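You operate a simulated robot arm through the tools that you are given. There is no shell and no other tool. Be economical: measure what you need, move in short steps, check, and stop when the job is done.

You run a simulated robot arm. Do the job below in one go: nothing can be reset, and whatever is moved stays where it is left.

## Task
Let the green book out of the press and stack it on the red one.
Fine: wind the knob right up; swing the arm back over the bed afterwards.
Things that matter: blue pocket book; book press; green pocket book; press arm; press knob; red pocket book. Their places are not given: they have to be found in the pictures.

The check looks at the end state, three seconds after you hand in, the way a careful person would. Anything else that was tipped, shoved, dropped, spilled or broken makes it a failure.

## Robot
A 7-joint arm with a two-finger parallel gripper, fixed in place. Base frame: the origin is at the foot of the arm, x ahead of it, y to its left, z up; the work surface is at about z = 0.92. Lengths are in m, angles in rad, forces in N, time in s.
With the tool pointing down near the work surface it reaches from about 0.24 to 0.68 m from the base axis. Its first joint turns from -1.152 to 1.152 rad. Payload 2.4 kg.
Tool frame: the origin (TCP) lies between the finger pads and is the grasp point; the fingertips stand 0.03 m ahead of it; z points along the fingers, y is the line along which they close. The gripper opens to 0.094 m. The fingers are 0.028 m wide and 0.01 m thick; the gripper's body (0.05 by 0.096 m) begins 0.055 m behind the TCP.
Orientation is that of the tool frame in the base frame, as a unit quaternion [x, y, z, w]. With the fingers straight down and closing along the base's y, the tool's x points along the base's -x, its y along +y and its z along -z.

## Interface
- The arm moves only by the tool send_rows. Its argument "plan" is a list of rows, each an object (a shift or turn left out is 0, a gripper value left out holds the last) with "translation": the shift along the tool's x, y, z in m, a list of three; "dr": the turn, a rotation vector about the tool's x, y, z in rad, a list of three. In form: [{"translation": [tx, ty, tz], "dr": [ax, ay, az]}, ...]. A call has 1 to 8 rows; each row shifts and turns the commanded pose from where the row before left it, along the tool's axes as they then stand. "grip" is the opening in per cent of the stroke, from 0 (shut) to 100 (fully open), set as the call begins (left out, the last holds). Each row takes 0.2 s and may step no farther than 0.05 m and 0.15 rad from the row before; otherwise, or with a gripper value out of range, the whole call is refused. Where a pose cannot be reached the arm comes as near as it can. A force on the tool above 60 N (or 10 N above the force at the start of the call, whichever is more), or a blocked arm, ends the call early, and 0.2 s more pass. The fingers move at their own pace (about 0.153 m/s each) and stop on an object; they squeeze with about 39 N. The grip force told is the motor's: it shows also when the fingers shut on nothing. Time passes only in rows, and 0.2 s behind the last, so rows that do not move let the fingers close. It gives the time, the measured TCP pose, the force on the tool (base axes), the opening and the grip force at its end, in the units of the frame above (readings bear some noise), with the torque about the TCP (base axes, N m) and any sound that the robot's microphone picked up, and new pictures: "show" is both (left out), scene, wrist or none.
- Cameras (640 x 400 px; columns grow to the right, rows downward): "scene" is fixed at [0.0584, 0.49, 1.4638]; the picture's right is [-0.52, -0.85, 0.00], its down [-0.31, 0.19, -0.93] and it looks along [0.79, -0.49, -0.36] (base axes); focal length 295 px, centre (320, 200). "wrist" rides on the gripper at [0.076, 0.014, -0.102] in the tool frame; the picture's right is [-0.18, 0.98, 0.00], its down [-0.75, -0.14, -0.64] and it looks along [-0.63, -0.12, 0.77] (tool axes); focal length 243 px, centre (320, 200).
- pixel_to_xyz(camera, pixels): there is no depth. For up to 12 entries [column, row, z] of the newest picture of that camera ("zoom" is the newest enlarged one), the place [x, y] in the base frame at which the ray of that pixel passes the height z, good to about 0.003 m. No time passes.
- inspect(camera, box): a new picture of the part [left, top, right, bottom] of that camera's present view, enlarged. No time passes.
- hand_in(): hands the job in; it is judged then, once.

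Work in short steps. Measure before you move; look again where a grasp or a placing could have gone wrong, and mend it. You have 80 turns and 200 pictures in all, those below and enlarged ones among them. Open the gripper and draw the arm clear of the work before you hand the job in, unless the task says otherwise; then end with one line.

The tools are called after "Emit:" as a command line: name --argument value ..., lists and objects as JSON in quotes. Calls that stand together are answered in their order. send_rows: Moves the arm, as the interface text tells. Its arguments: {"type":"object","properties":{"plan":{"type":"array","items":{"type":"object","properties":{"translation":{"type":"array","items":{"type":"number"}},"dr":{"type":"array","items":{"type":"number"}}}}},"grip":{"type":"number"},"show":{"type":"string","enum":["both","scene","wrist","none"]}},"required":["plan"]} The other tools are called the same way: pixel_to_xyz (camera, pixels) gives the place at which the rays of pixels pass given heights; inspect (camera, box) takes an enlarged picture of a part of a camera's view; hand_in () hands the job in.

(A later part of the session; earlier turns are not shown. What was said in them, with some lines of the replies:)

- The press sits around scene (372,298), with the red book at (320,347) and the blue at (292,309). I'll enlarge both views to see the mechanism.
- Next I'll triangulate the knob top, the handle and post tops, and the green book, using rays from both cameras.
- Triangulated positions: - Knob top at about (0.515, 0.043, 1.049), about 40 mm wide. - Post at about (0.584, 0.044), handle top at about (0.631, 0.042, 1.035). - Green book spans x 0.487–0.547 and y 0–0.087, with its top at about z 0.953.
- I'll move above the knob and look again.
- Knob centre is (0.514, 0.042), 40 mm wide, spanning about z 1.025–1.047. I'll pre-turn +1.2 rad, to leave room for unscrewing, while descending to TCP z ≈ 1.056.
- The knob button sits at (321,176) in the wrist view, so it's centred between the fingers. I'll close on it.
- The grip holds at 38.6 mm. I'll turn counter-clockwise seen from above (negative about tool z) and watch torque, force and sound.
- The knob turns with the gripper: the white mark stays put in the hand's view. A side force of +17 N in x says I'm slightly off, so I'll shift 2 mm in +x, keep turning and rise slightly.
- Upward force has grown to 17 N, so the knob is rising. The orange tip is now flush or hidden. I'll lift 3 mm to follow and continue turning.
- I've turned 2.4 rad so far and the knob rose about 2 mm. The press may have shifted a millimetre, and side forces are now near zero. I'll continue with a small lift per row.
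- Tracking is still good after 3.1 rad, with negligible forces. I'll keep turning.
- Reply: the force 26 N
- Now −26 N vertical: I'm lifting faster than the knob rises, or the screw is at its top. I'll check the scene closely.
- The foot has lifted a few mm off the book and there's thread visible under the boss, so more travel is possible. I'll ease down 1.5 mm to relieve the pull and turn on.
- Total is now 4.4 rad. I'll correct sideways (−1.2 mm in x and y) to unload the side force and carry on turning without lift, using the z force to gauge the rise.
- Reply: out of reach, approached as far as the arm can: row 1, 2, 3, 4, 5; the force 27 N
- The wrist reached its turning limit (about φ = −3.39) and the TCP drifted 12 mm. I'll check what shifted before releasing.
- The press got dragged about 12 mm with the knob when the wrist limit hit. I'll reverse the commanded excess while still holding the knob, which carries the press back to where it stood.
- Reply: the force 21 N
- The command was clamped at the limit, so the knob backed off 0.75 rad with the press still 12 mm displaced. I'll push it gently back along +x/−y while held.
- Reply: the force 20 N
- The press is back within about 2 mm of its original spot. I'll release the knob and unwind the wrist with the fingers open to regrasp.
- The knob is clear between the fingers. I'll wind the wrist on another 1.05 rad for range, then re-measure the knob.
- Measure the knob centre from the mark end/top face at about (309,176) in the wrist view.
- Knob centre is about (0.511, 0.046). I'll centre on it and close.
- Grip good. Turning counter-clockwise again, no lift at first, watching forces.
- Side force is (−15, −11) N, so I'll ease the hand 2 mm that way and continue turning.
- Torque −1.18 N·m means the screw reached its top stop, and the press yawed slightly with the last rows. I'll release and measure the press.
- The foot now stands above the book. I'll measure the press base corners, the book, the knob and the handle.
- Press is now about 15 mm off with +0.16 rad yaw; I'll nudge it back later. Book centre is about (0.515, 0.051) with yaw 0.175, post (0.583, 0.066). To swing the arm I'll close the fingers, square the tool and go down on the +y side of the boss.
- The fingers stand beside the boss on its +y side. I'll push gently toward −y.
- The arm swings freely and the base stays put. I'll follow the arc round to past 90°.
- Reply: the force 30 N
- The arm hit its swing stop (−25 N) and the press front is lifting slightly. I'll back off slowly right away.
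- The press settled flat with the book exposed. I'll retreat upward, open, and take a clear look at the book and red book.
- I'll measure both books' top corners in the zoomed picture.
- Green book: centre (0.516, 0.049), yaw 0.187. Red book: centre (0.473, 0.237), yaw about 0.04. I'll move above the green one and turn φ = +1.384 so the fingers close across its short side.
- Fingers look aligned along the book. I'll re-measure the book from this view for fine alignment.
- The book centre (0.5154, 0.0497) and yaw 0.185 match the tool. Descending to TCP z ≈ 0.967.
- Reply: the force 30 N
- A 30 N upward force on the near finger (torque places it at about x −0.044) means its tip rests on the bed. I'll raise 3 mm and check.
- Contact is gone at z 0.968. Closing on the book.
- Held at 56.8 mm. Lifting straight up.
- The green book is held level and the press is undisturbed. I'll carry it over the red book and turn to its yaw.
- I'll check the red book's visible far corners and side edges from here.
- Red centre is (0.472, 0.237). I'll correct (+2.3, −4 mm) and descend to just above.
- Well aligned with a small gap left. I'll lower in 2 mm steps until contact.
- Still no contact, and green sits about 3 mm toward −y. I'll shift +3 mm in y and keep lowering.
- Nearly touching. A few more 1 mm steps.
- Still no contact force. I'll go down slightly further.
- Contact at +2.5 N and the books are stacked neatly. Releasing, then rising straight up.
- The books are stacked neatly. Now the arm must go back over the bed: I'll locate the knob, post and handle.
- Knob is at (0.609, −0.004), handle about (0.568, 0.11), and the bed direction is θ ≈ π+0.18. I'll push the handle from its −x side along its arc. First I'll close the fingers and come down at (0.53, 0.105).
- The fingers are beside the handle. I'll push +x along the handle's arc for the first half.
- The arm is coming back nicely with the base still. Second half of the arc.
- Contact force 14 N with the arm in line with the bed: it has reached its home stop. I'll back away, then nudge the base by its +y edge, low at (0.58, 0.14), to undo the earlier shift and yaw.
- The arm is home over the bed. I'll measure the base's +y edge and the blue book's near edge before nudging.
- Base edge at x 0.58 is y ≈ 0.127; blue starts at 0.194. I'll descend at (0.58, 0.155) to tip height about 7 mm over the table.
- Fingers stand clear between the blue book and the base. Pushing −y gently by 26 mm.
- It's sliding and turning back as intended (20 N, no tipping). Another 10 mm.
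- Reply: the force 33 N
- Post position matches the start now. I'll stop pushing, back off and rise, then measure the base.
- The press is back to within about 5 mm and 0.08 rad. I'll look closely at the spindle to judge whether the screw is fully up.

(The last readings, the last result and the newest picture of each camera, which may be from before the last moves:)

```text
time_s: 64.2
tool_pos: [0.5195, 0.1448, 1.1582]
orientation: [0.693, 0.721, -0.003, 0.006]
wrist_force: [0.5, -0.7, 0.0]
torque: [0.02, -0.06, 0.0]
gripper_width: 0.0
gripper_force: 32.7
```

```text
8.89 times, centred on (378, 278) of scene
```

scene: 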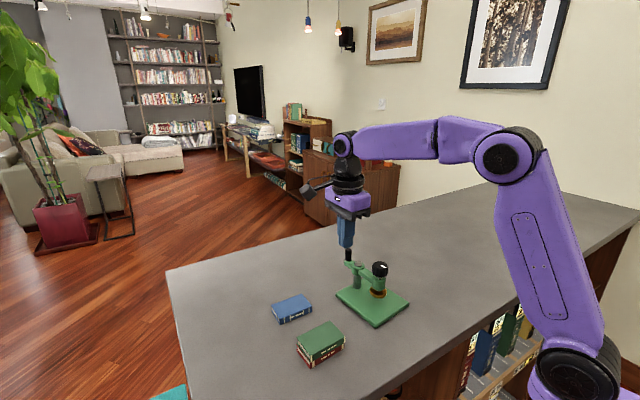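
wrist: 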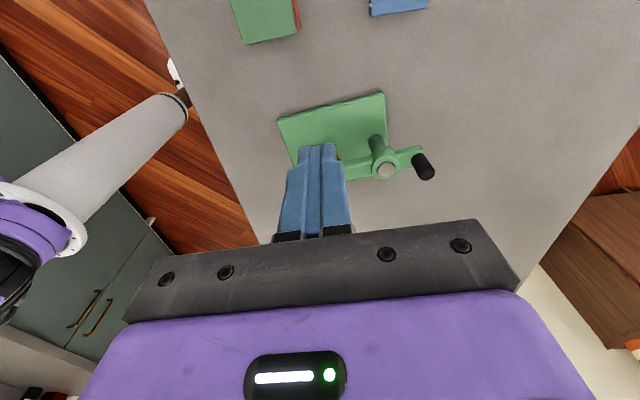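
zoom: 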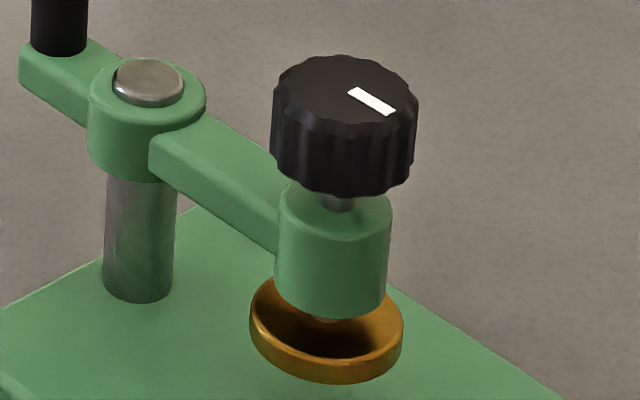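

Little spindle shows beneath the boss, but I want to verify the stop with a gentle torque test. Locating the knob.

Emit:
pixel_to_xyz --camera "scene" --pixels '[[380.8, 266.2, 1.05], [380.8, 266.2, 1.055], [358.7, 264.7, 1.014]]'

Emit:
send_rows --plan '[{"translation": [-0.045, 0, 0]}, {"translation": [-0.045, -0.005, 0]}, {}]' --grip 100 --show "wrist"

Emit:
inspect --camera "wrist" --box '[220, 0, 460, 220]'

```text
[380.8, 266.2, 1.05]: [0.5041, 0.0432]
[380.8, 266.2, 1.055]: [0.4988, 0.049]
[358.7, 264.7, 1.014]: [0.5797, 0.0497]
```

```text
time_s: 65.0
tool_pos: [0.517, 0.0509, 1.1571]
orientation: [0.693, 0.721, -0.002, 0.003]
wrist_force: [0.3, -0.3, -0.3]
torque: [0.02, -0.02, 0.01]
gripper_width: 0.0938
gripper_force: 0.0
```

wrist: 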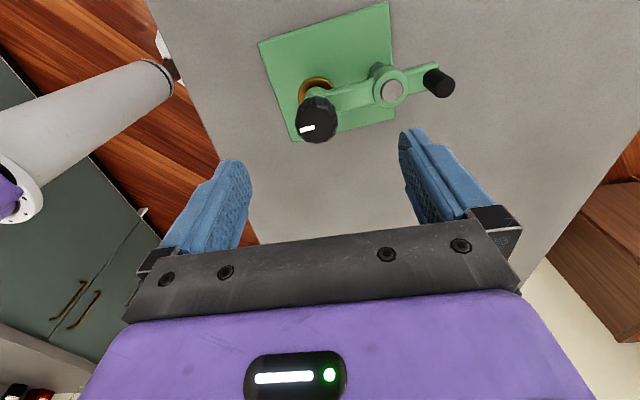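

```text
1.82 times, centred on (340, 110) of wrist
```

zoom: 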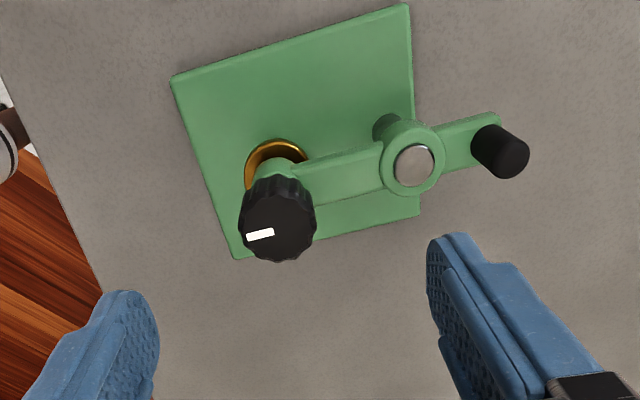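

Emit:
pixel_to_xyz --camera "zoom" --pixels '[[278, 228, 1.05], [278, 228, 1.055], [413, 165, 1.014], [173, 80, 0.93], [405, 8, 0.93], [419, 212, 0.93], [236, 257, 0.93]]'

```text
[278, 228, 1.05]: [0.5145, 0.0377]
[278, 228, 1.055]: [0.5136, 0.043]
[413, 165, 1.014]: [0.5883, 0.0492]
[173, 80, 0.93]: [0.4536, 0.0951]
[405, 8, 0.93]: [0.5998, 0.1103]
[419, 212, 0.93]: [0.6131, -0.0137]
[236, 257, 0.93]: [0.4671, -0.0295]
```

Base centre is within 4 mm of the start. Knob is about (0.511, 0.040). I'll descend and grip it for a gentle check turn.

Emit:
send_rows --plan '[{"translation": [-0.011, -0.006, 0.03]}, {"translation": [0, 0, 0.04]}, {"translation": [0, 0, 0.027]}, {}]' --show "wrist"

```text
time_s: 66.0
tool_pos: [0.5139, 0.0431, 1.0629]
orientation: [0.692, 0.722, -0.001, 0.004]
wrist_force: [-1.0, 1.4, 0.3]
torque: [-0.01, 0.0, 0.0]
gripper_width: 0.0939
gripper_force: 0.1
```

wrist: 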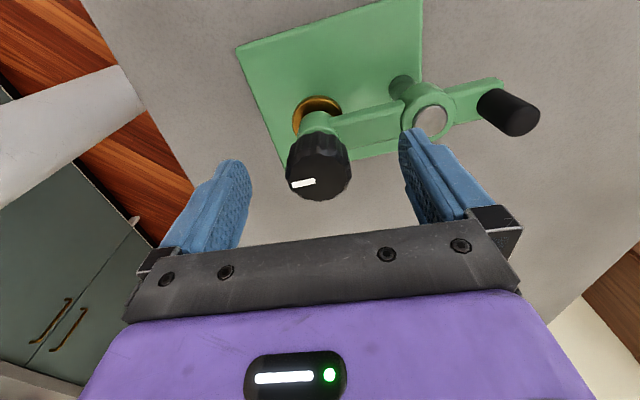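

The knob at (318,178) is centred. Closing, then small turns with torque readings.

Emit:
send_rows --plan '[{}, {}, {}]' --grip 0 --show "none"

Emit:
send_rows --plan '[{"dr": [0, 0, -0.06]}, {"dr": [0, 0, -0.06]}, {}]' --show "none"

```text
time_s: 66.8
tool_pos: [0.513, 0.0421, 1.0627]
orientation: [0.693, 0.721, -0.004, 0.003]
wrist_force: [-18.2, -2.4, 3.0]
torque: [-0.06, 0.29, -0.08]
gripper_width: 0.0392
gripper_force: 39.3
```

```text
time_s: 67.6
tool_pos: [0.5125, 0.0421, 1.0636]
orientation: [0.648, 0.761, -0.003, 0.004]
wrist_force: [1.1, -6.8, 0.4]
torque: [-0.3, 0.15, -0.5]
gripper_width: 0.0393
gripper_force: 38.9
```

Torque jumped to −0.5 N·m within 0.12 rad (free turning was about −0.06), so the screw is at its top stop. Releasing and withdrawing.

Emit:
send_rows --plan '[{}, {}]' --grip 100 --show "none"

Emit:
send_rows --plan '[{"translation": [0, 0, -0.04]}, {"translation": [0, 0, -0.05]}, {"translation": [0, 0, -0.05]}, {"translation": [0, -0.03, -0.04]}, {"translation": [0, -0.04, -0.03]}, {"translation": [0, -0.04, -0.03]}, {}]'

Emit:
inspect --camera "scene" --box '[260, 230, 420, 370]'

```text
time_s: 68.2
tool_pos: [0.5131, 0.0418, 1.0636]
orientation: [0.648, 0.762, -0.002, 0.005]
wrist_force: [0.0, -0.1, -0.1]
torque: [0.0, 0.02, -0.01]
gripper_width: 0.0938
gripper_force: 0.0
```

```text
time_s: 69.8
tool_pos: [0.3991, 0.0241, 1.3038]
orientation: [0.648, 0.762, -0.003, 0.005]
wrist_force: [0.2, -0.5, 0.0]
torque: [0.01, 0.01, 0.04]
gripper_width: 0.094
gripper_force: 0.1
```

scene: 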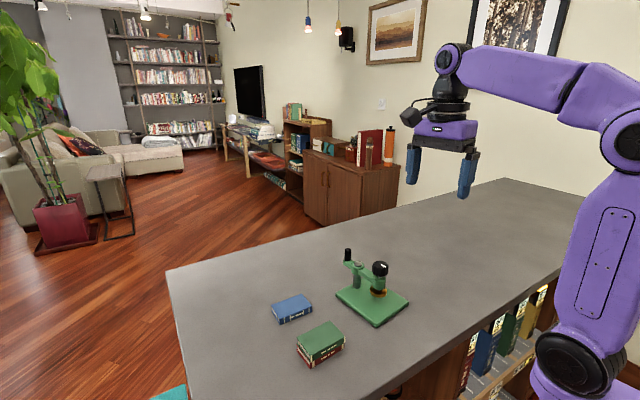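
wrist: 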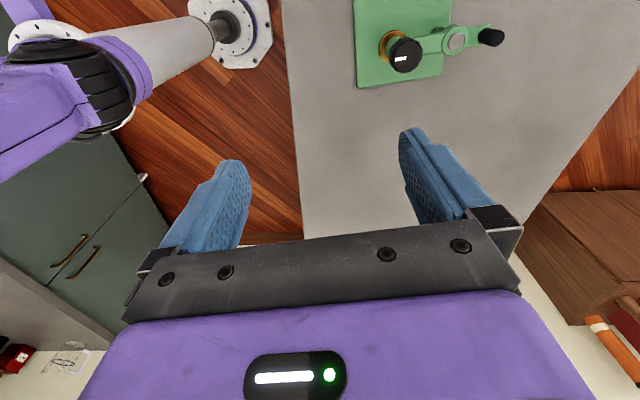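

```text
2.86 times, centred on (340, 300) of scene
```

zoom: 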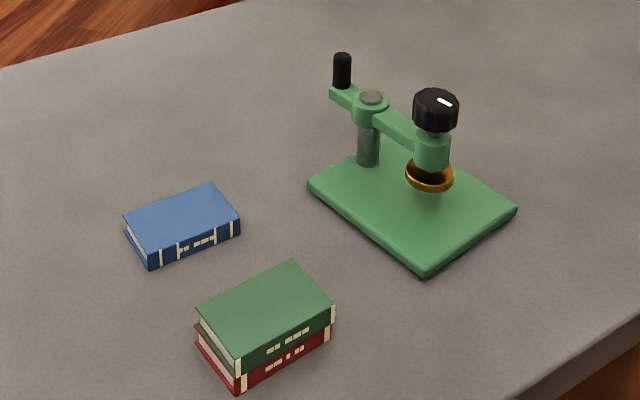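

The green book is stacked squarely on the red one. The knob is wound up to its stop, the arm is back over the bed, the press is near its starting place, and the blue and red books haven't moved. The gripper is open and clear, so I'll hand in.

Emit:
hand_in

```text
The job is handed in.
```

The green book is out of the press and stacked squarely on the red one, the knob is wound up to its stop, and the press arm is back over the bed; the press was dragged while I turned the knob, so I pushed it back to about 4 mm and 4° from where it started.
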